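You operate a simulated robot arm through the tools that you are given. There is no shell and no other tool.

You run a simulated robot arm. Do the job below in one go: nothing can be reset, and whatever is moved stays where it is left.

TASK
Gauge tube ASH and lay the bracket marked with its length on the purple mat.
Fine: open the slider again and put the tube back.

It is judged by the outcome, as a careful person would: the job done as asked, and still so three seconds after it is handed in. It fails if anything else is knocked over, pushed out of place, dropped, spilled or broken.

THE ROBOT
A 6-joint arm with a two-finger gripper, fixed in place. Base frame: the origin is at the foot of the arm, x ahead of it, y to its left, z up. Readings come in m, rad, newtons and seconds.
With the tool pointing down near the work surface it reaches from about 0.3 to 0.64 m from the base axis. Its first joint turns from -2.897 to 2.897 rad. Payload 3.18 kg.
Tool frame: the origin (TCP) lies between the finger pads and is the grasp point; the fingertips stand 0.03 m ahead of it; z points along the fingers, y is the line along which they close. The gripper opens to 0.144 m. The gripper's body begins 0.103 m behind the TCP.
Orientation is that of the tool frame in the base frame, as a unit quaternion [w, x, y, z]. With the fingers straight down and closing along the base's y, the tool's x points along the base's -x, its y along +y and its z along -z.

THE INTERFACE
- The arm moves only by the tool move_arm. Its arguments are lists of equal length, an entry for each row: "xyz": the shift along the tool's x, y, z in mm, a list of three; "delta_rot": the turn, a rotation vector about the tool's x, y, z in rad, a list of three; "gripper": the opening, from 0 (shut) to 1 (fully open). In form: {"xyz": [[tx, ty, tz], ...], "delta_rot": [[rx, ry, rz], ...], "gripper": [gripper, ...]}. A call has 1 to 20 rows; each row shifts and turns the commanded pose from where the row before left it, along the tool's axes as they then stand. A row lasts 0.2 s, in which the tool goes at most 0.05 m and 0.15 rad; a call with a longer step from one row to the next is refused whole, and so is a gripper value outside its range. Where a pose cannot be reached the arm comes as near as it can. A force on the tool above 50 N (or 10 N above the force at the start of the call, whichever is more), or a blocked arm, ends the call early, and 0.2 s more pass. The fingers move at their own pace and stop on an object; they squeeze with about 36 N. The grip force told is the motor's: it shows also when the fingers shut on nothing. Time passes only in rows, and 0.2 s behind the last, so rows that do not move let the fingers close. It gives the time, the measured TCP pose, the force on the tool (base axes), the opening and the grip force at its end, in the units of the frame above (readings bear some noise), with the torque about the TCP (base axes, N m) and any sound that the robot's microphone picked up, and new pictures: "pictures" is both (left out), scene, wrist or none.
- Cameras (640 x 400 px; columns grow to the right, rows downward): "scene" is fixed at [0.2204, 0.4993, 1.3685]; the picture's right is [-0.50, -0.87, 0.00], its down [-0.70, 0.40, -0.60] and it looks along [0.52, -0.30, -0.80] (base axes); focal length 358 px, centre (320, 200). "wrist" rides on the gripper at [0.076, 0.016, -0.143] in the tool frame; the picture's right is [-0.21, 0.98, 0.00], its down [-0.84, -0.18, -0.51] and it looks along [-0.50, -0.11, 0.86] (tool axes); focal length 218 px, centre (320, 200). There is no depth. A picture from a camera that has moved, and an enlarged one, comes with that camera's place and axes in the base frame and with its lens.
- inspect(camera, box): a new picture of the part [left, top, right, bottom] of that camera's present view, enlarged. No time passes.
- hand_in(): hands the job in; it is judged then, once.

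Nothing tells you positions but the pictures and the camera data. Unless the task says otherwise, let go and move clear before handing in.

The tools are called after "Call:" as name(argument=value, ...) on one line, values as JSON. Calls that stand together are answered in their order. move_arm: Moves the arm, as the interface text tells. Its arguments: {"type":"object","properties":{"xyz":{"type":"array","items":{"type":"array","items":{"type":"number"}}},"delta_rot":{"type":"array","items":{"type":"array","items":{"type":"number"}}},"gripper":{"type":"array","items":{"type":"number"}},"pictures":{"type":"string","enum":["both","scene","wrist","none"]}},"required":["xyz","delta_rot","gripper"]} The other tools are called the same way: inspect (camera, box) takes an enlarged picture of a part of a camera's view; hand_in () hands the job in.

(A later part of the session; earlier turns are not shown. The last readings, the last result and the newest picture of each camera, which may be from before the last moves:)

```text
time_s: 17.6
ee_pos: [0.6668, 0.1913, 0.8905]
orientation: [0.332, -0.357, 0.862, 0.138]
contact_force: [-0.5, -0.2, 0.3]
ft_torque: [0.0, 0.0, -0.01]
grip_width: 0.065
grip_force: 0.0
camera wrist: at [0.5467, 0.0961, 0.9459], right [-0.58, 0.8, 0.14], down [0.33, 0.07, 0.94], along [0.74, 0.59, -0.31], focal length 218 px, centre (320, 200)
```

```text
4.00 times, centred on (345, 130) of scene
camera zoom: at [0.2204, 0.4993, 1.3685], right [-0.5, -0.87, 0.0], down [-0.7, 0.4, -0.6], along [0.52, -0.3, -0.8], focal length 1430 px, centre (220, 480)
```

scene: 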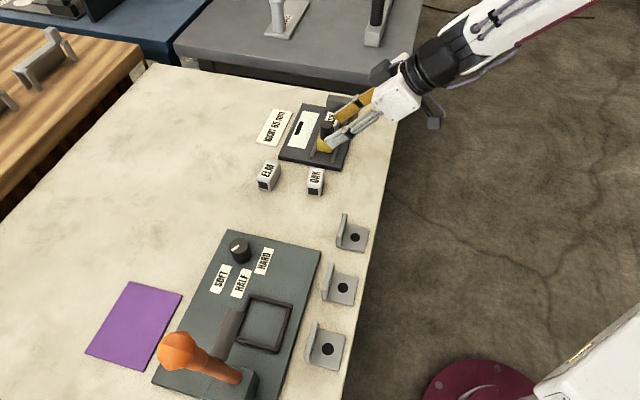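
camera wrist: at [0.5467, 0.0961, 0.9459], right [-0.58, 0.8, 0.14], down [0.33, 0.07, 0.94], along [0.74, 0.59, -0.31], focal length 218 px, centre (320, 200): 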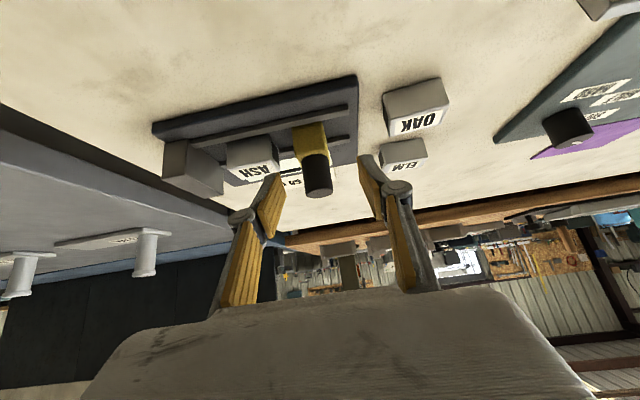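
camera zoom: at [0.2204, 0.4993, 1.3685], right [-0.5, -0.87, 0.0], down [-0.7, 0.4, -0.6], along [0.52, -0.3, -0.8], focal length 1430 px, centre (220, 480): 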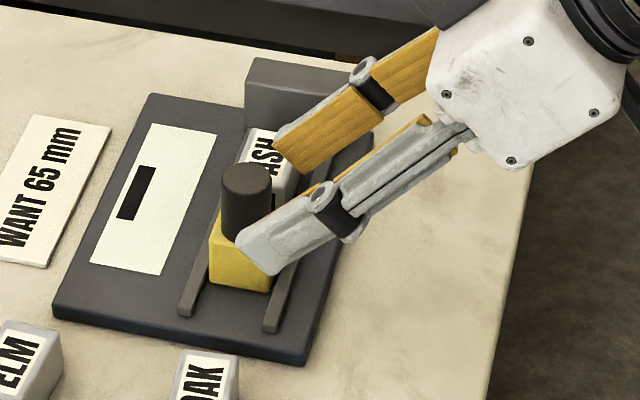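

The knob is centred between the open fingers. One more short step brings the fingertips level with the knob.

Call:
move_arm(xyz=[[-7.4, 0, 12], [-7.3, 0, 12], [0, 0, 0], [0, 0, 0]], delta_rot=[[0, 0, 0], [0, 0, 0], [0, 0, 0], [0, 0, 0]], gripper=[0.45, 0.45, 0.45, 0.45])

Call:
inspect(camera="wrist", box=[200, 60, 480, 240])

Call:
inspect(camera="scene", box=[270, 80, 420, 180])

```text
time_s: 18.6
ee_pos: [0.6851, 0.2099, 0.8824]
orientation: [0.332, -0.358, 0.862, 0.137]
contact_force: [0.3, 0.6, -0.8]
ft_torque: [-0.01, 0.0, -0.03]
grip_width: 0.0646
grip_force: 0.1
camera wrist: at [0.5663, 0.1145, 0.9376], right [-0.58, 0.8, 0.14], down [0.33, 0.08, 0.94], along [0.74, 0.59, -0.31], focal length 218 px, centre (320, 200)
```

scene: 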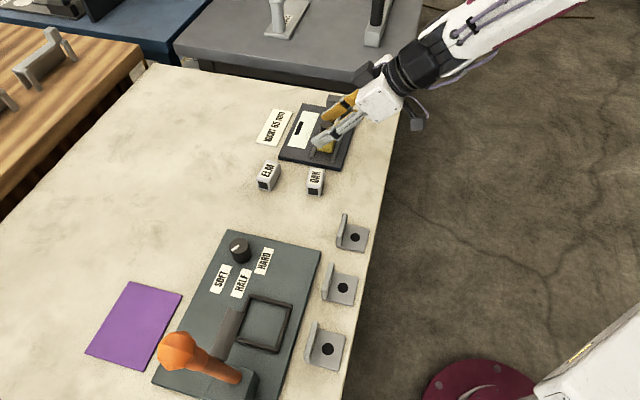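
wrist: 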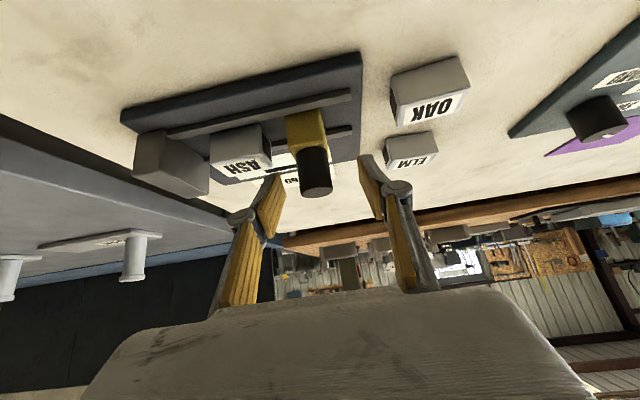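

```text
2.22 times, centred on (340, 150) of wrist
camera zoom: at [0.5663, 0.1145, 0.9376], right [-0.58, 0.8, 0.14], down [0.33, 0.08, 0.94], along [0.74, 0.59, -0.31], focal length 485 px, centre (276, 311)
```

zoom: 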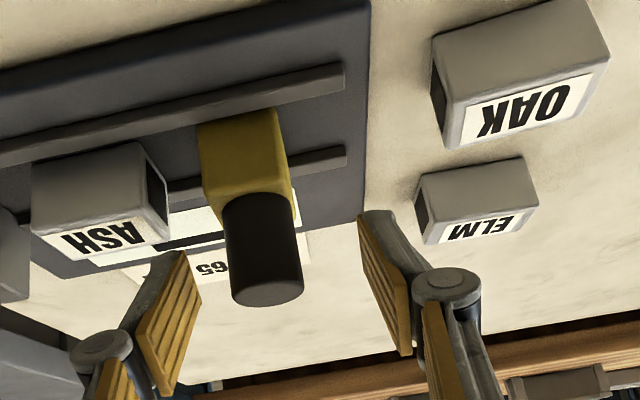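

```text
4.00 times, centred on (345, 130) of scene
camera zoom: at [0.2204, 0.4993, 1.3685], right [-0.5, -0.87, 0.0], down [-0.7, 0.4, -0.6], along [0.52, -0.3, -0.8], focal length 1430 px, centre (220, 480)
```

zoom: 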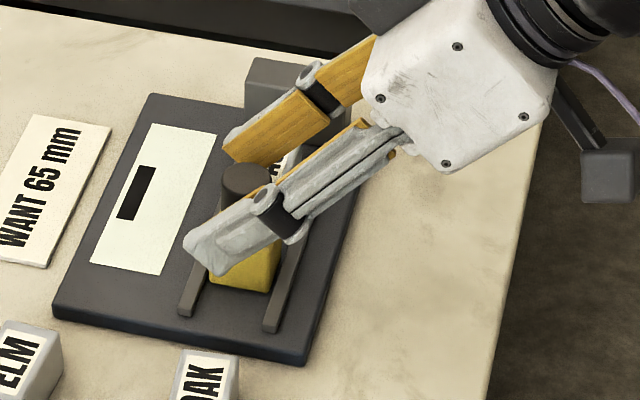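

The fingers straddle the knob. I'll narrow them to leave a few mm of play on each side, then push the slider towards the stop.

Call:
move_arm(xyz=[[0, 0, 0], [0, 0, 0], [0, -6, 0], [0, -8, 0], [0, -8, 0], [0, -8, 0], [0, -8, 0], [0, 0, 0]], delta_rot=[[0, 0, 0], [0, 0, 0], [0, 0, 0], [0, 0, 0], [0, 0, 0], [0, 0, 0], [0, 0, 0], [0, 0, 0]], gripper=[0.27, 0.27, 0.27, 0.27, 0.27, 0.27, 0.27, 0.27])

Call:
inspect(camera="wrist", box=[160, 60, 440, 240])

Call:
inspect(camera="scene", box=[270, 80, 420, 180])

```text
time_s: 20.4
ee_pos: [0.7112, 0.1838, 0.8841]
orientation: [0.331, -0.358, 0.862, 0.137]
contact_force: [-1.7, 1.7, 0.9]
ft_torque: [0.05, 0.04, 0.02]
grip_width: 0.0397
grip_force: 0.6
camera wrist: at [0.5918, 0.0874, 0.938], right [-0.58, 0.8, 0.14], down [0.33, 0.08, 0.94], along [0.74, 0.59, -0.31], focal length 218 px, centre (320, 200)
```

scene: 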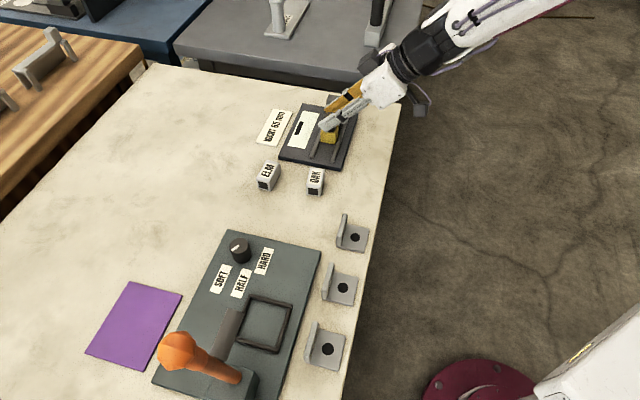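
wrist: 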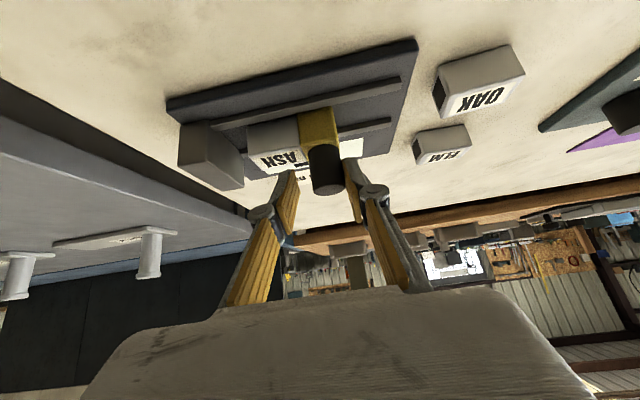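

```text
2.22 times, centred on (300, 150) of wrist
camera zoom: at [0.5918, 0.0874, 0.938], right [-0.58, 0.8, 0.14], down [0.33, 0.08, 0.94], along [0.74, 0.59, -0.31], focal length 485 px, centre (364, 311)
```

zoom: 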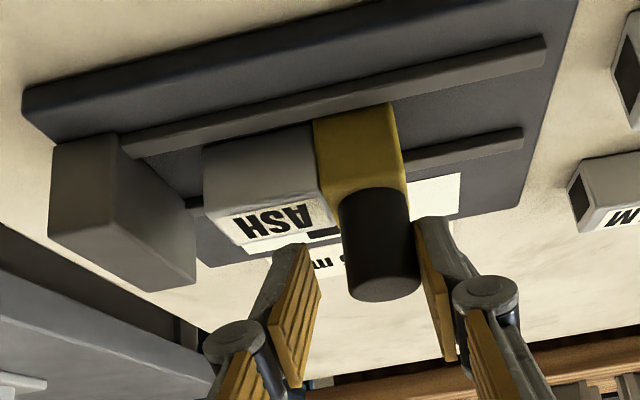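

```text
4.00 times, centred on (345, 130) of scene
camera zoom: at [0.2204, 0.4993, 1.3685], right [-0.5, -0.87, 0.0], down [-0.7, 0.4, -0.6], along [0.52, -0.3, -0.8], focal length 1430 px, centre (220, 480)
```

zoom: 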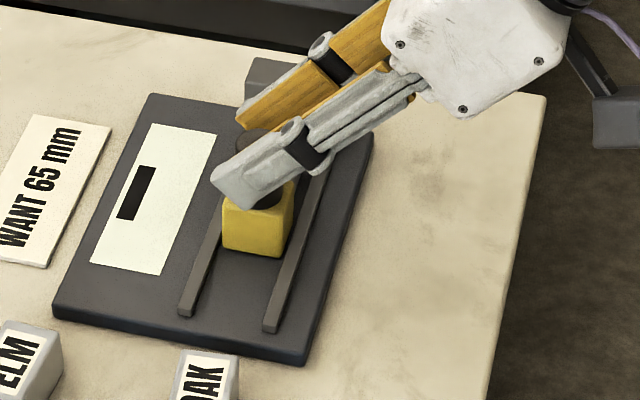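

The slider moves easily (about 2 N) and now touches ASH. I'll continue pushing in smaller steps towards the stop.

Call:
move_arm(xyz=[[0, -5, 0], [0, -5, 0], [0, -4, 0], [0, 0, 0]], delta_rot=[[0, 0, 0], [0, 0, 0], [0, 0, 0], [0, 0, 0]], gripper=[0.27, 0.27, 0.27, 0.27])

Call:
inspect(camera="wrist", box=[160, 60, 440, 240])

```text
time_s: 21.4
ee_pos: [0.7205, 0.1741, 0.883]
orientation: [0.331, -0.357, 0.863, 0.137]
contact_force: [-0.2, 2.0, -0.4]
ft_torque: [0.01, 0.06, 0.0]
grip_width: 0.0398
grip_force: 0.3
camera wrist: at [0.6016, 0.0777, 0.9378], right [-0.58, 0.8, 0.14], down [0.33, 0.07, 0.94], along [0.74, 0.59, -0.31], focal length 218 px, centre (320, 200)
```

scene: 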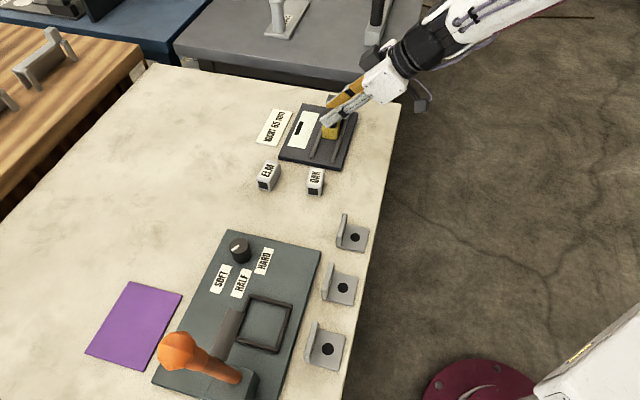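
wrist: 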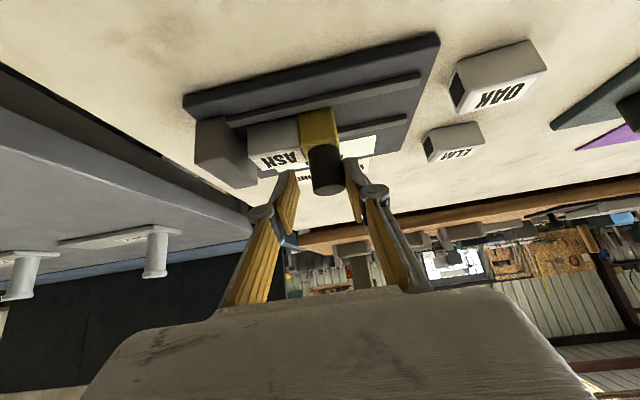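

```text
2.22 times, centred on (300, 150) of wrist
camera zoom: at [0.6016, 0.0777, 0.9378], right [-0.58, 0.8, 0.14], down [0.33, 0.07, 0.94], along [0.74, 0.59, -0.31], focal length 485 px, centre (364, 311)
```

zoom: 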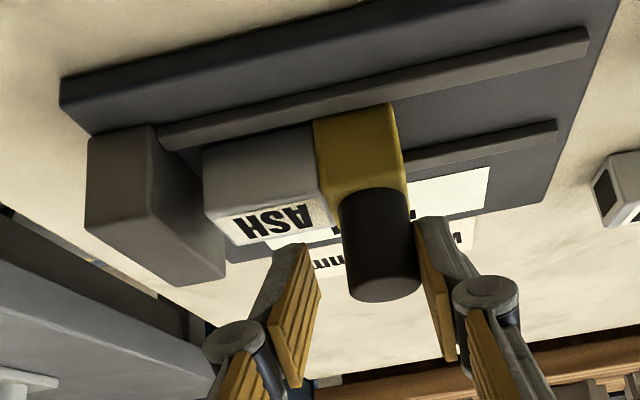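

About 7 mm remain to the stop. I'll advance in 2 mm steps watching the force.

Call:
move_arm(xyz=[[0, -2, 0], [0, -2, 0], [0, -1, 0], [0, 0, 0]], delta_rot=[[0, 0, 0], [0, 0, 0], [0, 0, 0], [0, 0, 0]], gripper=[0.27, 0.27, 0.27, 0.27], pictures="wrist")

Call:
inspect(camera="wrist", box=[160, 60, 440, 240])

Call:
inspect(camera="scene", box=[270, 80, 370, 180])

```text
time_s: 22.4
ee_pos: [0.7245, 0.1707, 0.8835]
orientation: [0.332, -0.357, 0.862, 0.138]
contact_force: [-1.3, 0.3, -0.1]
ft_torque: [0.05, 0.0, 0.01]
grip_width: 0.0398
grip_force: 0.6
camera wrist: at [0.6052, 0.0743, 0.9374], right [-0.58, 0.8, 0.14], down [0.33, 0.07, 0.94], along [0.74, 0.59, -0.31], focal length 218 px, centre (320, 200)
```

wrist: 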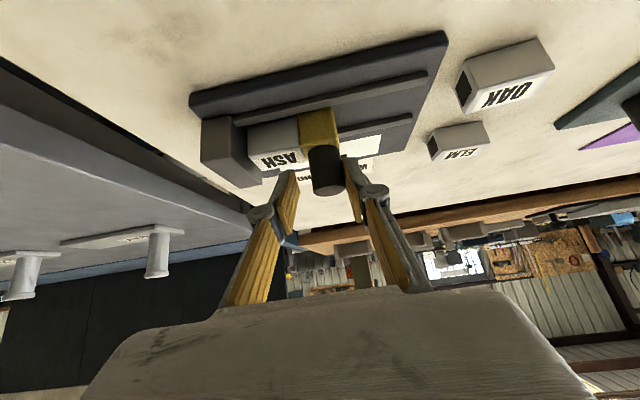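

```text
2.22 times, centred on (300, 150) of wrist
camera zoom: at [0.6052, 0.0743, 0.9374], right [-0.58, 0.8, 0.14], down [0.33, 0.07, 0.94], along [0.74, 0.59, -0.31], focal length 485 px, centre (364, 311)
```

zoom: 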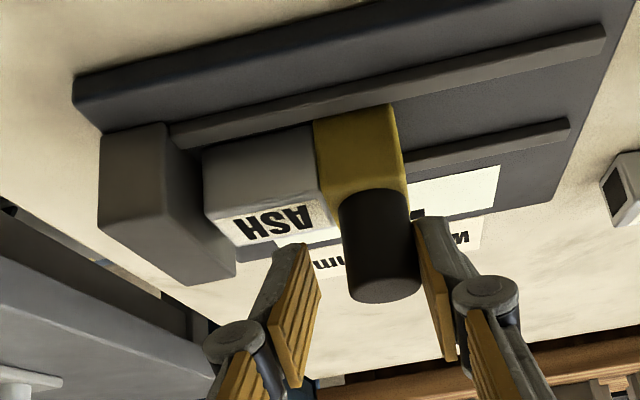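

```text
4.00 times, centred on (320, 130) of scene
camera zoom: at [0.2204, 0.4993, 1.3685], right [-0.5, -0.87, 0.0], down [-0.7, 0.4, -0.6], along [0.52, -0.3, -0.8], focal length 1430 px, centre (320, 480)
```

zoom: 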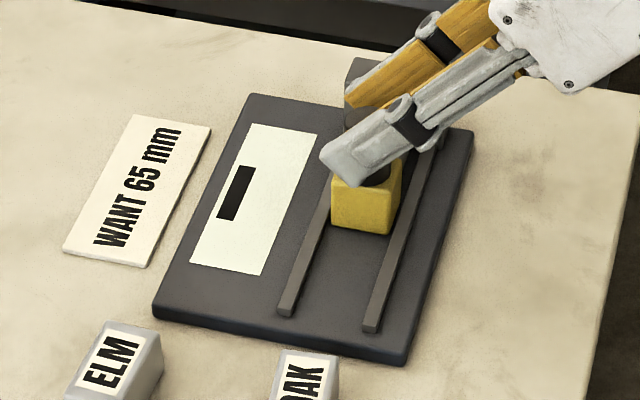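

Nearly at the stop. I'll keep advancing in 1 mm steps until the force rises.

Call:
move_arm(xyz=[[0, -1, 0], [0, -1, 0], [0, -1, 0], [0, 0, 0]], delta_rot=[[0, 0, 0], [0, 0, 0], [0, 0, 0], [0, 0, 0]], gripper=[0.27, 0.27, 0.27, 0.27], pictures="wrist")

Call:
inspect(camera="wrist", box=[160, 60, 440, 240])

Call:
inspect(camera="scene", box=[270, 80, 370, 180])

```text
time_s: 23.4
ee_pos: [0.7256, 0.1689, 0.8827]
orientation: [0.332, -0.357, 0.862, 0.138]
contact_force: [-0.9, 0.0, -0.4]
ft_torque: [0.0, 0.0, 0.03]
grip_width: 0.0399
grip_force: 0.6
camera wrist: at [0.6077, 0.0717, 0.9375], right [-0.58, 0.8, 0.14], down [0.33, 0.07, 0.94], along [0.74, 0.59, -0.31], focal length 218 px, centre (320, 200)
```

wrist: 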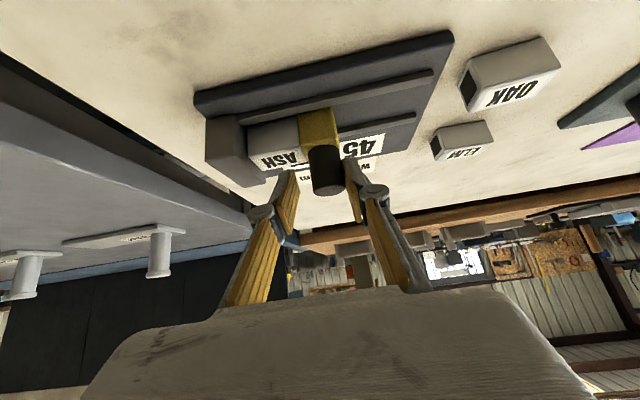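

```text
2.22 times, centred on (300, 150) of wrist
camera zoom: at [0.6077, 0.0717, 0.9375], right [-0.58, 0.8, 0.14], down [0.33, 0.07, 0.94], along [0.74, 0.59, -0.31], focal length 485 px, centre (364, 311)
```

zoom: 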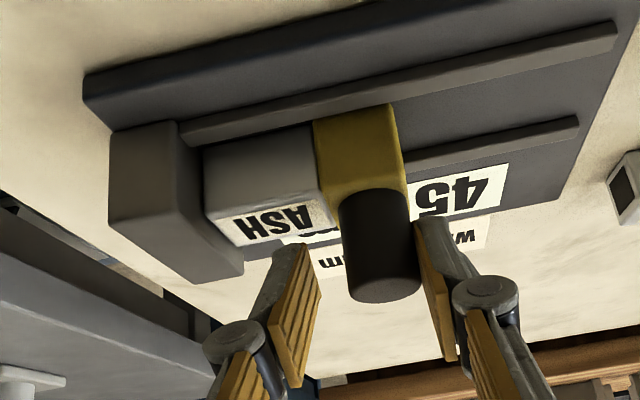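

```text
4.00 times, centred on (320, 130) of scene
camera zoom: at [0.2204, 0.4993, 1.3685], right [-0.5, -0.87, 0.0], down [-0.7, 0.4, -0.6], along [0.52, -0.3, -0.8], focal length 1430 px, centre (320, 480)
```

zoom: 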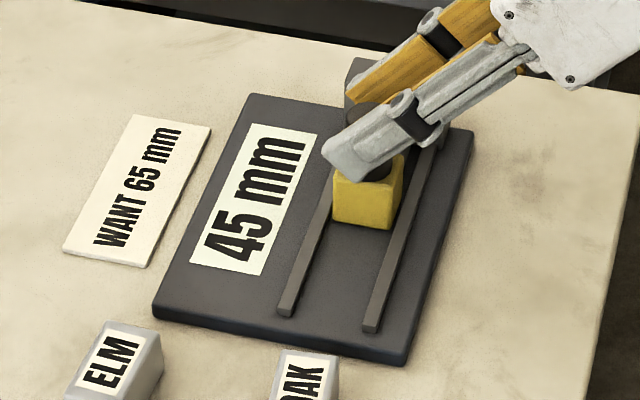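

The gauge now reads 45 mm. I'll push a touch more to make sure the tube is fully seated and the reading holds.

Call:
move_arm(xyz=[[0, -1, 0], [0, -1, 0], [0, 0, 0], [0, 0, 0]], delta_rot=[[0, 0, 0], [0, 0, 0], [0, 0, 0], [0, 0, 0]], gripper=[0.27, 0.27, 0.27, 0.27], pictures="wrist")

Call:
inspect(camera="scene", box=[270, 80, 370, 180])

Call:
inspect(camera="wrist", box=[160, 60, 440, 240])

```text
time_s: 24.4
ee_pos: [0.7271, 0.1654, 0.8827]
orientation: [0.332, -0.358, 0.862, 0.138]
contact_force: [-0.2, 4.1, -0.2]
ft_torque: [0.11, 0.01, -0.01]
grip_width: 0.0411
grip_force: 1.5
camera wrist: at [0.6087, 0.0706, 0.9377], right [-0.58, 0.8, 0.14], down [0.33, 0.07, 0.94], along [0.74, 0.59, -0.31], focal length 218 px, centre (320, 200)
```

wrist: 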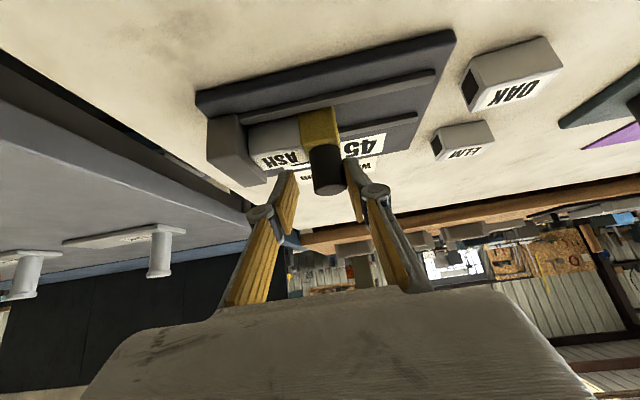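

```text
4.00 times, centred on (320, 130) of scene
camera zoom: at [0.2204, 0.4993, 1.3685], right [-0.5, -0.87, 0.0], down [-0.7, 0.4, -0.6], along [0.52, -0.3, -0.8], focal length 1430 px, centre (320, 480)
```

zoom: 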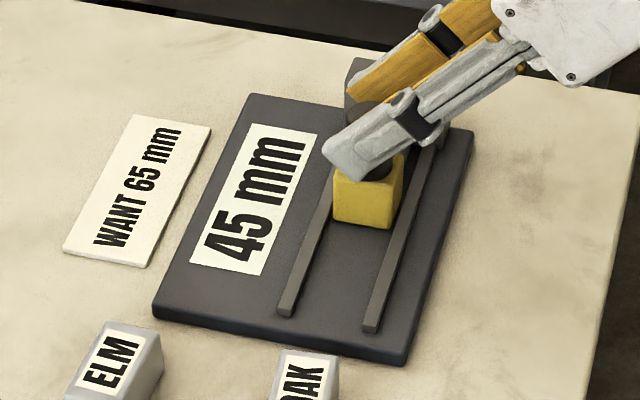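

```text
2.22 times, centred on (300, 150) of wrist
camera zoom: at [0.6087, 0.0706, 0.9377], right [-0.58, 0.8, 0.14], down [0.33, 0.07, 0.94], along [0.74, 0.59, -0.31], focal length 485 px, centre (364, 311)
```

zoom: 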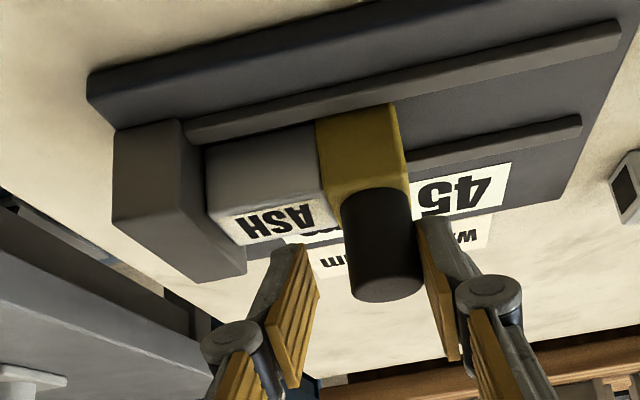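

The reading holds at 45 mm with the tube seated, so the bracket needed is the 45 mm one (lowest in the scene picture, nearest the lever). Now I'll open the slider back to where it was.

Call:
move_arm(xyz=[[0, 8, 0], [0, 8, 0], [0, 9, 0], [0, 9, 0], [0, 9, 0], [0, 9, 0], [0, 8, 0], [0, 6, 0], [0, 0, 0]], delta_rot=[[0, 0, 0], [0, 0, 0], [0, 0, 0], [0, 0, 0], [0, 0, 0], [0, 0, 0], [0, 0, 0], [0, 0, 0], [0, 0, 0]], gripper=[0.27, 0.27, 0.27, 0.27, 0.27, 0.27, 0.27, 0.27, 0.27])

Call:
inspect(camera="scene", box=[270, 80, 370, 180])

Call:
inspect(camera="wrist", box=[100, 40, 440, 240])

```text
time_s: 26.4
ee_pos: [0.6819, 0.2127, 0.8827]
orientation: [0.333, -0.357, 0.862, 0.137]
contact_force: [2.6, -1.1, -1.3]
ft_torque: [-0.06, -0.03, -0.03]
grip_width: 0.0405
grip_force: 1.0
camera wrist: at [0.5627, 0.117, 0.938], right [-0.58, 0.8, 0.14], down [0.33, 0.07, 0.94], along [0.74, 0.59, -0.31], focal length 218 px, centre (320, 200)
```

scene: 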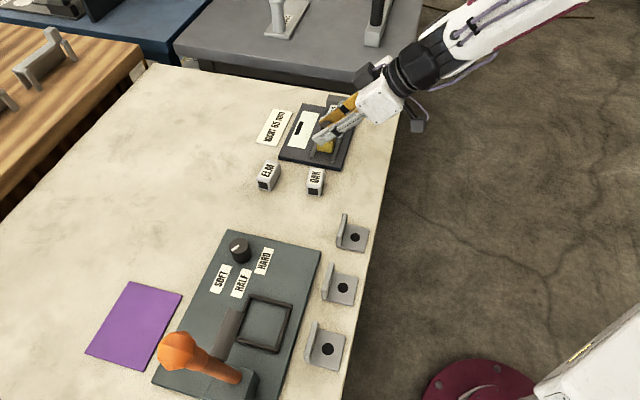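
wrist: 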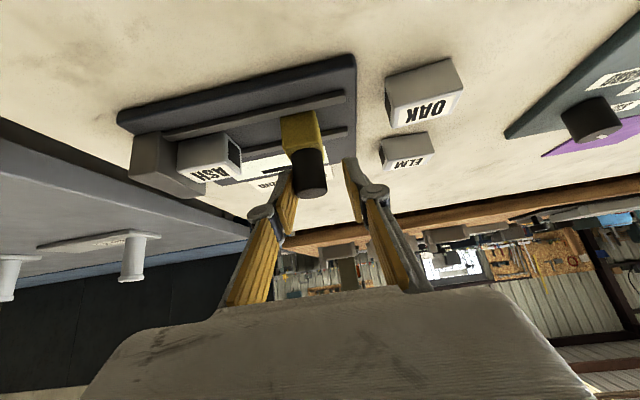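

```text
4.00 times, centred on (320, 130) of scene
camera zoom: at [0.2204, 0.4993, 1.3685], right [-0.5, -0.87, 0.0], down [-0.7, 0.4, -0.6], along [0.52, -0.3, -0.8], focal length 1430 px, centre (320, 480)
```

zoom: 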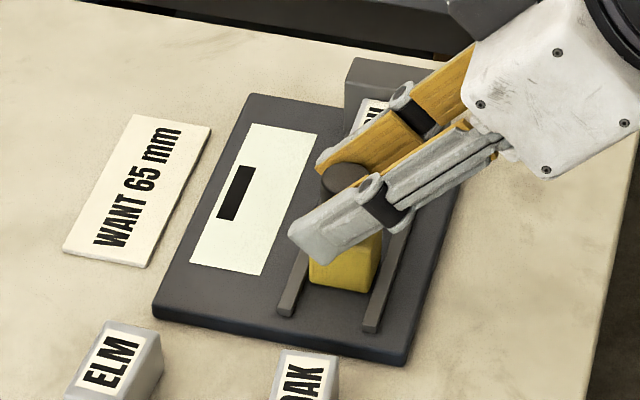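

```text
1.88 times, centred on (270, 140) of wrist
camera zoom: at [0.5627, 0.117, 0.938], right [-0.58, 0.8, 0.14], down [0.33, 0.07, 0.94], along [0.74, 0.59, -0.31], focal length 411 px, centre (414, 313)
```

zoom: 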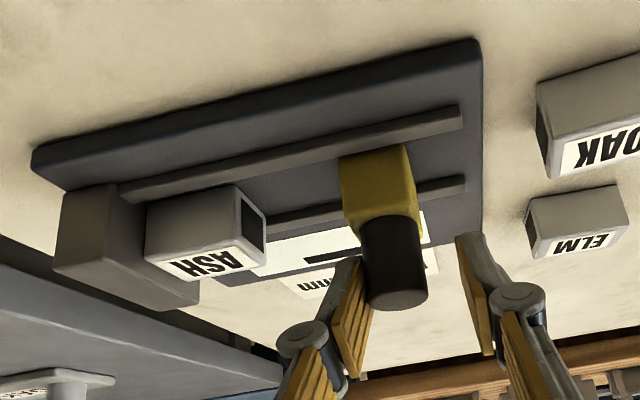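

The slider is back at its starting place and ASH rests against the stop. Its far end is blocked there, so I'll close the fingers, lightly press on top of the tube and draw it back about 20 mm before gripping its ends; first I back away from the knob and hover over the tube.

Call:
move_arm(xyz=[[11.6, 0, -20.6], [11.7, 0, -20.7], [0, -31, 0], [0, -31, 0], [0, -31, 0], [0, 0, 0], [-17, 0, 15.3], [-16.9, 0, 15.4], [0, 0, 0], [0, 0, 0]], delta_rot=[[0, 0, 0], [0, 0, 0], [0, 0, 0], [0, 0, 0], [0, 0, 0], [0, 0, 0], [0, 0, 0], [0, 0, 0], [0, 0, 0], [0, 0, 0]], gripper=[0.27, 0.27, 0.1, 0, 0, 0, 0, 0, 0, 0])

Call:
inspect(camera="scene", box=[290, 80, 390, 180])

Call:
inspect(camera="wrist", box=[180, 60, 440, 240])

```text
time_s: 28.6
ee_pos: [0.748, 0.1466, 0.899]
orientation: [0.332, -0.358, 0.862, 0.137]
contact_force: [-0.3, -0.1, 0.7]
ft_torque: [0.03, -0.03, -0.01]
grip_width: 0.0002
grip_force: 30.7
camera wrist: at [0.6298, 0.0518, 0.9527], right [-0.58, 0.8, 0.14], down [0.33, 0.07, 0.94], along [0.74, 0.59, -0.31], focal length 218 px, centre (320, 200)
```

scene: 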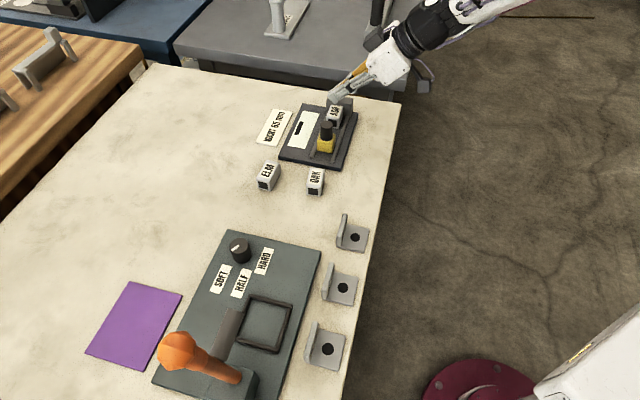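
wrist: 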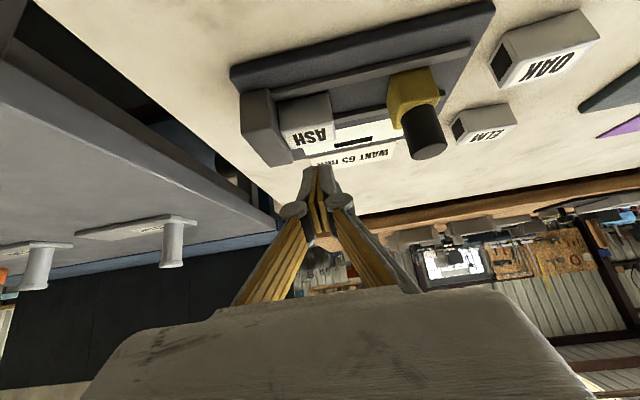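

```text
4.00 times, centred on (340, 130) of scene
camera zoom: at [0.2204, 0.4993, 1.3685], right [-0.5, -0.87, 0.0], down [-0.7, 0.4, -0.6], along [0.52, -0.3, -0.8], focal length 1430 px, centre (240, 480)
```

zoom: 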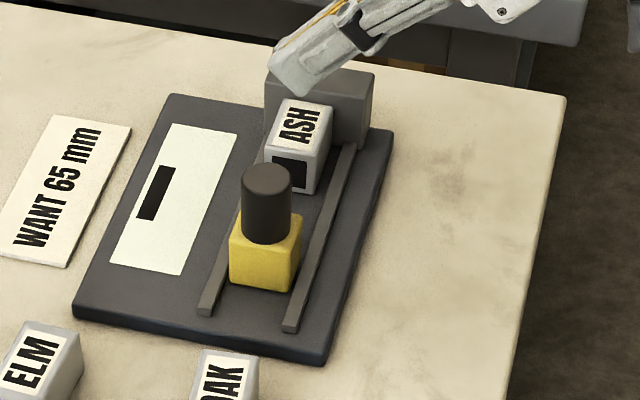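

```text
2.22 times, centred on (310, 150) of wrist
camera zoom: at [0.6298, 0.0518, 0.9527], right [-0.58, 0.8, 0.14], down [0.33, 0.07, 0.94], along [0.74, 0.59, -0.31], focal length 485 px, centre (342, 311)
```

zoom: 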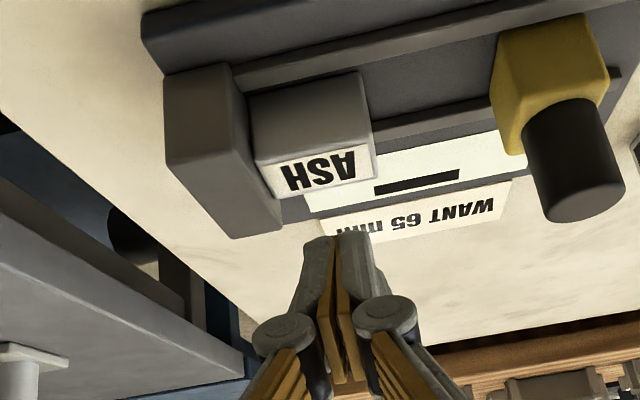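

The closed fingers are above the tube. I'll lower gently until they press lightly on its top.

Call:
move_arm(xyz=[[7.4, 0, 8.2], [6.0, 0, 6.7], [0, 0, 0], [0, 0, 0]], delta_rot=[[0, 0, 0], [0, 0, 0], [0, 0, 0], [0, 0, 0]], gripper=[0, 0, 0, 0], pictures="wrist")

Call:
inspect(camera="scene", box=[290, 80, 390, 180])

Call:
inspect(camera="wrist", box=[180, 60, 440, 240])

```text
time_s: 29.6
ee_pos: [0.7484, 0.1469, 0.8777]
orientation: [0.331, -0.357, 0.862, 0.137]
contact_force: [-0.4, 0.9, 0.1]
ft_torque: [-0.02, 0.02, 0.0]
grip_width: 0.0
grip_force: 30.3
camera wrist: at [0.6297, 0.0515, 0.9326], right [-0.58, 0.8, 0.14], down [0.33, 0.08, 0.94], along [0.74, 0.59, -0.31], focal length 218 px, centre (320, 200)
```

wrist: 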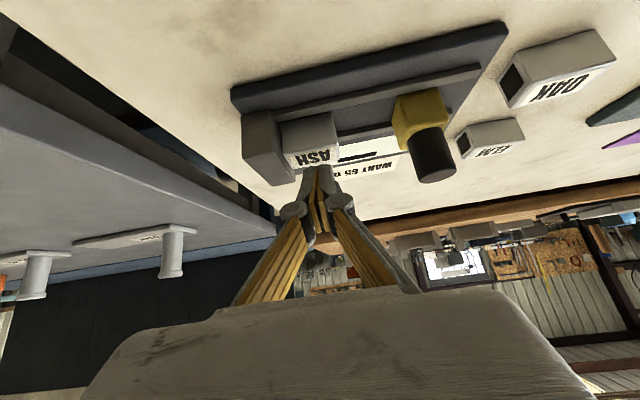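

```text
4.00 times, centred on (340, 130) of scene
camera zoom: at [0.2204, 0.4993, 1.3685], right [-0.5, -0.87, 0.0], down [-0.7, 0.4, -0.6], along [0.52, -0.3, -0.8], focal length 1430 px, centre (240, 480)
```

zoom: 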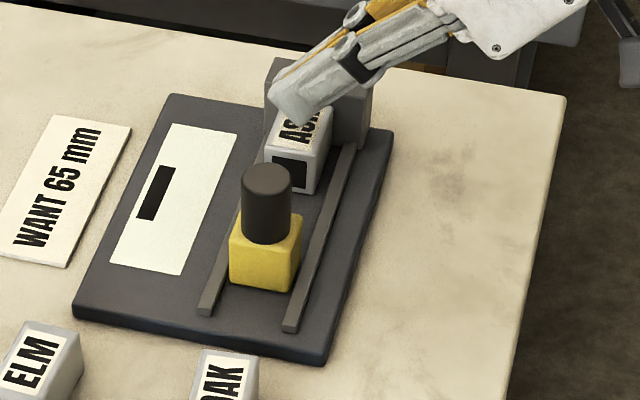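

```text
2.22 times, centred on (310, 150) of wrist
camera zoom: at [0.6297, 0.0515, 0.9326], right [-0.58, 0.8, 0.14], down [0.33, 0.08, 0.94], along [0.74, 0.59, -0.31], focal length 485 px, centre (342, 311)
```

zoom: 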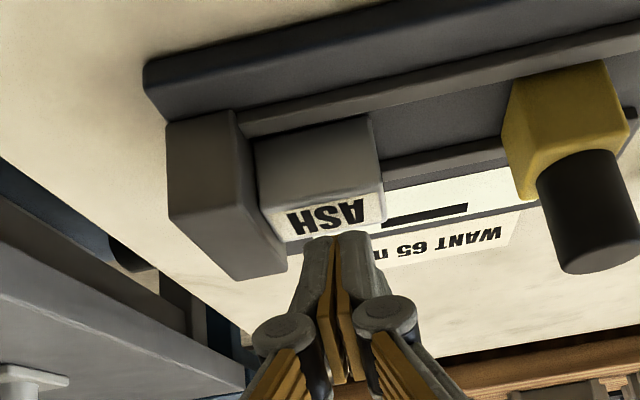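

The tip will land near the middle of the tube's top (tube spans u 0.406–0.450, w 0.630–0.659). I'll go down the last few mm in small steps.

Call:
move_arm(xyz=[[2.0, 0, 2.2], [0.67, 0, 0.74], [0, 0, 0]], delta_rot=[[0, 0, 0], [0, 0, 0], [0, 0, 0]], gripper=[0, 0, 0], pictures="none")

```text
time_s: 30.4
ee_pos: [0.7484, 0.1483, 0.8729]
orientation: [0.331, -0.357, 0.863, 0.137]
contact_force: [0.4, 0.2, -0.7]
ft_torque: [0.0, 0.01, 0.01]
grip_width: 0.0002
grip_force: 30.8
```

Call:
move_arm(xyz=[[0.67, 0, 0.74], [0, 0, 0]], delta_rot=[[0, 0, 0], [0, 0, 0]], gripper=[0, 0], pictures="none")

```text
time_s: 31.0
ee_pos: [0.7464, 0.1474, 0.8737]
orientation: [0.331, -0.358, 0.862, 0.138]
contact_force: [0.5, 1.2, -0.3]
ft_torque: [0.01, 0.04, -0.01]
grip_width: 0.0
grip_force: 31.6
```

Call:
move_arm(xyz=[[0.67, 0, 0.74], [0.67, 0, 0.74], [0, 0, 0]], delta_rot=[[0, 0, 0], [0, 0, 0], [0, 0, 0]], gripper=[0, 0, 0], pictures="wrist")

Call:
inspect(camera="wrist", box=[180, 60, 440, 240])

```text
time_s: 31.8
ee_pos: [0.7463, 0.1479, 0.8701]
orientation: [0.331, -0.358, 0.862, 0.138]
contact_force: [-0.1, -0.5, 0.1]
ft_torque: [0.0, -0.01, -0.01]
grip_width: 0.0
grip_force: 30.7
camera wrist: at [0.6286, 0.0522, 0.9261], right [-0.58, 0.8, 0.14], down [0.33, 0.08, 0.94], along [0.74, 0.59, -0.31], focal length 218 px, centre (320, 200)
```

wrist: 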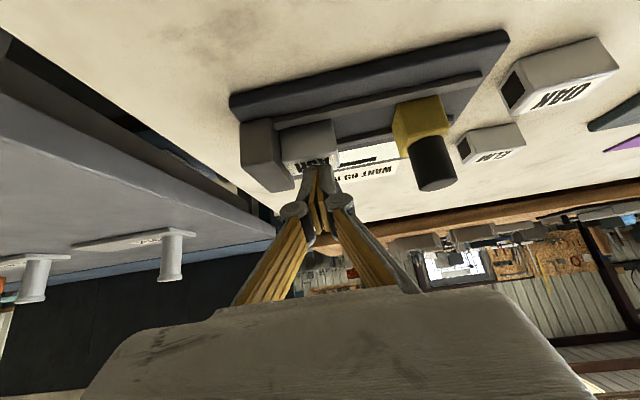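

```text
2.22 times, centred on (310, 150) of wrist
camera zoom: at [0.6286, 0.0522, 0.9261], right [-0.58, 0.8, 0.14], down [0.33, 0.08, 0.94], along [0.74, 0.59, -0.31], focal length 485 px, centre (342, 311)
```

zoom: 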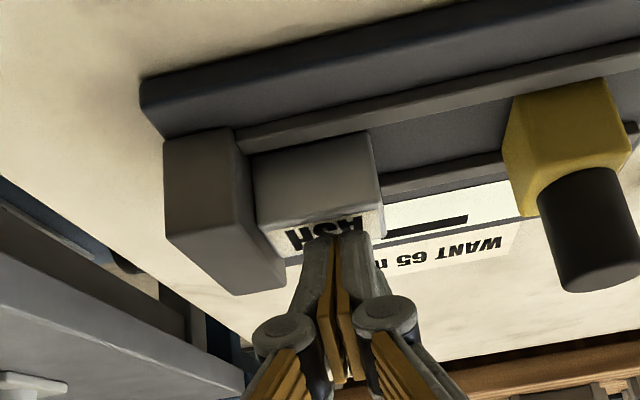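

Call:
move_arm(xyz=[[0.67, 0, 0.74], [0.67, 0, 0.74], [0, 0, 0]], delta_rot=[[0, 0, 0], [0, 0, 0], [0, 0, 0]], gripper=[0, 0, 0], pictures="none")

```text
time_s: 32.6
ee_pos: [0.7473, 0.148, 0.8694]
orientation: [0.332, -0.358, 0.862, 0.138]
contact_force: [0.0, 0.0, 1.8]
ft_torque: [0.0, -0.01, -0.01]
grip_width: 0.0059
grip_force: 31.0
```

Call:
inspect(camera="wrist", box=[220, 90, 400, 220])

Call:
inspect(camera="scene", box=[300, 80, 380, 150])

```text
3.08 times, centred on (310, 155) of wrist
camera zoom: at [0.6289, 0.0525, 0.9243], right [-0.58, 0.8, 0.14], down [0.33, 0.07, 0.94], along [0.74, 0.59, -0.31], focal length 672 px, centre (351, 338)
```

zoom: 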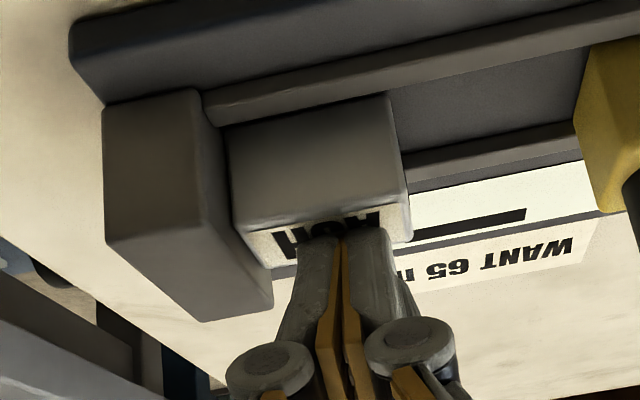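

```text
5.71 times, centred on (340, 115) of scene
camera zoom: at [0.2204, 0.4993, 1.3685], right [-0.5, -0.87, 0.0], down [-0.7, 0.4, -0.6], along [0.52, -0.3, -0.8], focal length 2044 px, centre (206, 686)
```

zoom: 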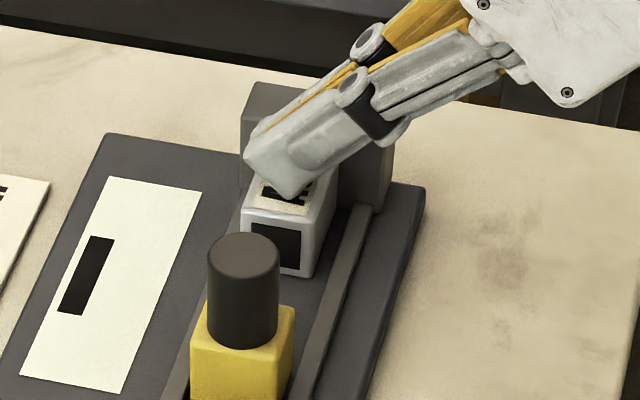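

The fingertips touch the tube's top (about 2 N). I'll press a little more and then try drawing it back.

Call:
move_arm(xyz=[[0.67, 0, 0.74], [0.67, 0, 0.74], [0, 0, 0]], delta_rot=[[0, 0, 0], [0, 0, 0], [0, 0, 0]], gripper=[0, 0, 0], pictures="none")

```text
time_s: 33.4
ee_pos: [0.7476, 0.1488, 0.8689]
orientation: [0.334, -0.357, 0.862, 0.137]
contact_force: [-1.6, 0.2, 14.8]
ft_torque: [0.13, -0.08, 0.03]
grip_width: 0.0062
grip_force: 31.2
```

Pressing with about 15 N. Now I draw it back along −u in small steps.

Call:
move_arm(xyz=[[0, 3, 0], [0, 4, 0], [0, 4, 0], [0, 0, 0]], delta_rot=[[0, 0, 0], [0, 0, 0], [0, 0, 0], [0, 0, 0]], gripper=[0, 0, 0, 0], pictures="wrist")

Call:
inspect(camera="wrist", box=[180, 60, 440, 240])

Call:
inspect(camera="scene", box=[300, 80, 380, 150])

```text
time_s: 34.4
ee_pos: [0.7391, 0.1545, 0.8689]
orientation: [0.334, -0.357, 0.861, 0.137]
contact_force: [6.0, -6.9, 26.7]
ft_torque: [-0.03, -0.3, -0.1]
grip_width: 0.0061
grip_force: 30.7
camera wrist: at [0.6213, 0.0589, 0.9231], right [-0.58, 0.8, 0.14], down [0.33, 0.07, 0.94], along [0.75, 0.59, -0.3], focal length 218 px, centre (320, 200)
```

wrist: 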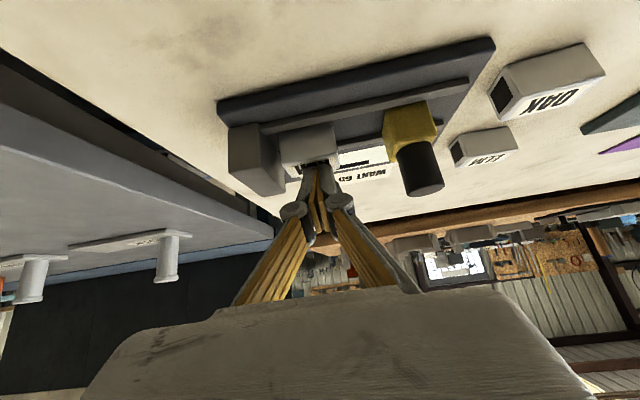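

```text
2.22 times, centred on (310, 150) of wrist
camera zoom: at [0.6213, 0.0589, 0.9231], right [-0.58, 0.8, 0.14], down [0.33, 0.07, 0.94], along [0.75, 0.59, -0.3], focal length 485 px, centre (342, 311)
```

zoom: 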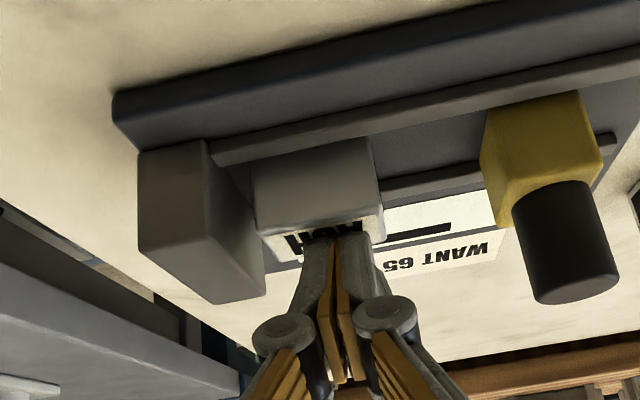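

```text
5.71 times, centred on (340, 115) of scene
camera zoom: at [0.2204, 0.4993, 1.3685], right [-0.5, -0.87, 0.0], down [-0.7, 0.4, -0.6], along [0.52, -0.3, -0.8], focal length 2044 px, centre (206, 686)
```

zoom: 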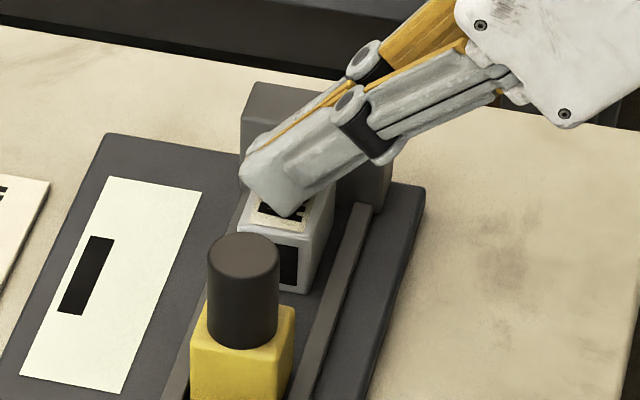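

The tube is coming along with the fingers. I'll ease the press slightly and draw it back another 11 mm.

Call:
move_arm(xyz=[[-0.6, 0, -0.7], [0, 3, 0], [0, 4, 0], [0, 4, 0], [0, 0, 0]], delta_rot=[[0, 0, 0], [0, 0, 0], [0, 0, 0], [0, 0, 0], [0, 0, 0]], gripper=[0, 0, 0, 0, 0], pictures="wrist")

Call:
inspect(camera="wrist", box=[180, 60, 440, 240])

Call:
inspect(camera="scene", box=[300, 80, 380, 150])

```text
time_s: 35.6
ee_pos: [0.7314, 0.1632, 0.8687]
orientation: [0.333, -0.357, 0.862, 0.138]
contact_force: [4.7, -4.9, 23.2]
ft_torque: [0.01, -0.26, -0.08]
grip_width: 0.006
grip_force: 30.5
camera wrist: at [0.613, 0.067, 0.9234], right [-0.58, 0.8, 0.14], down [0.33, 0.07, 0.94], along [0.74, 0.59, -0.31], focal length 218 px, centre (320, 200)
```

wrist: 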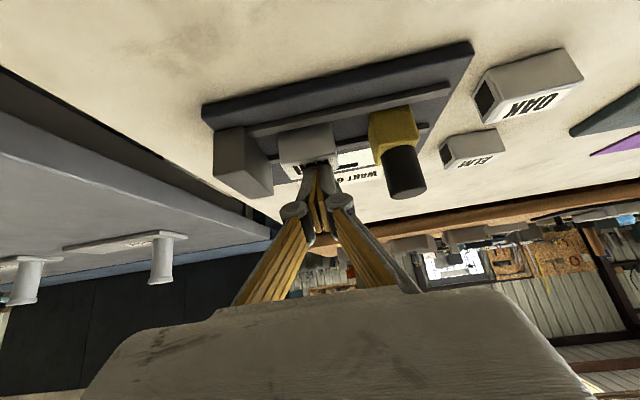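

```text
2.22 times, centred on (310, 150) of wrist
camera zoom: at [0.613, 0.067, 0.9234], right [-0.58, 0.8, 0.14], down [0.33, 0.07, 0.94], along [0.74, 0.59, -0.31], focal length 485 px, centre (342, 311)
```

zoom: 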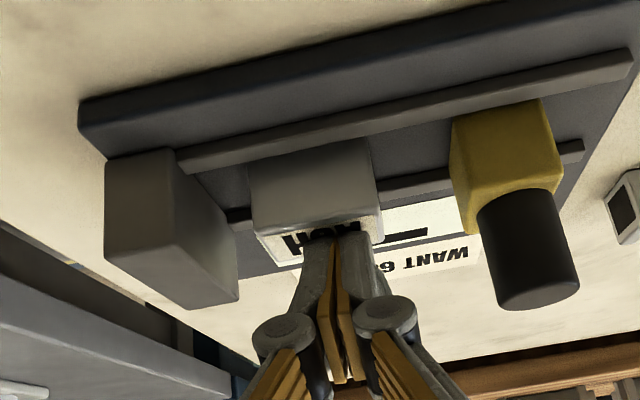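

```text
5.71 times, centred on (340, 115) of scene
camera zoom: at [0.2204, 0.4993, 1.3685], right [-0.5, -0.87, 0.0], down [-0.7, 0.4, -0.6], along [0.52, -0.3, -0.8], focal length 2044 px, centre (206, 686)
```

zoom: 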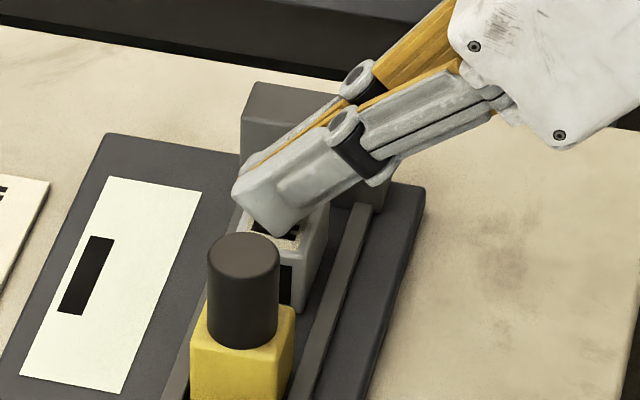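

The tube is now about 21 mm clear of the stop. I'll draw it 4 mm further, then lift the fingers off.

Call:
move_arm(xyz=[[0, 4, 0], [0, 0, 0], [-1.4, 0, -1.5], [-6.7, 0, -7.4], [-6.7, 0, -7.4], [0, 0, 0]], delta_rot=[[0, 0, 0], [0, 0, 0], [0, 0, 0], [0, 0, 0], [0, 0, 0], [0, 0, 0]], gripper=[0, 0, 0, 0, 0, 0], pictures="wrist")

Call:
inspect(camera="wrist", box=[180, 60, 440, 240])

Call:
inspect(camera="scene", box=[290, 80, 390, 180])

```text
time_s: 37.0
ee_pos: [0.7287, 0.1652, 0.8874]
orientation: [0.331, -0.357, 0.862, 0.137]
contact_force: [0.0, -0.9, 0.2]
ft_torque: [0.01, -0.01, 0.0]
grip_width: 0.0
grip_force: 30.3
camera wrist: at [0.6103, 0.0695, 0.9446], right [-0.58, 0.8, 0.14], down [0.33, 0.08, 0.94], along [0.74, 0.59, -0.31], focal length 218 px, centre (320, 200)
```

wrist: 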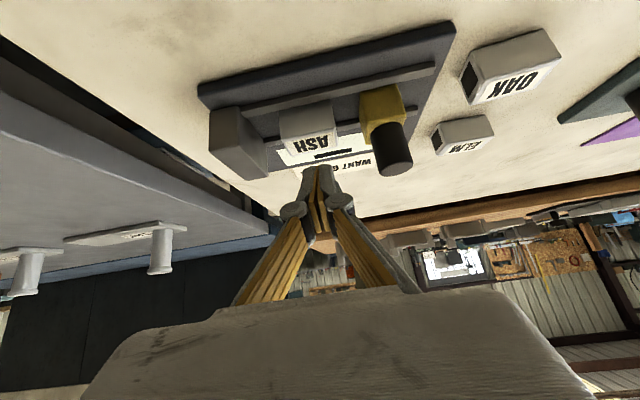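

```text
2.22 times, centred on (310, 150) of wrist
camera zoom: at [0.6103, 0.0695, 0.9446], right [-0.58, 0.8, 0.14], down [0.33, 0.08, 0.94], along [0.74, 0.59, -0.31], focal length 485 px, centre (342, 311)
```

zoom: 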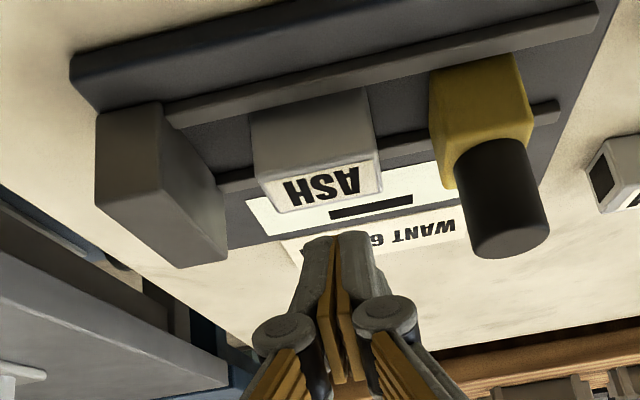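

```text
4.00 times, centred on (340, 130) of scene
camera zoom: at [0.2204, 0.4993, 1.3685], right [-0.5, -0.87, 0.0], down [-0.7, 0.4, -0.6], along [0.52, -0.3, -0.8], focal length 1430 px, centre (240, 480)
```

zoom: 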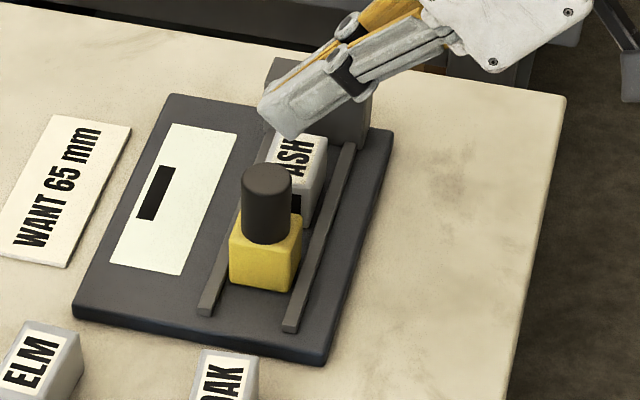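

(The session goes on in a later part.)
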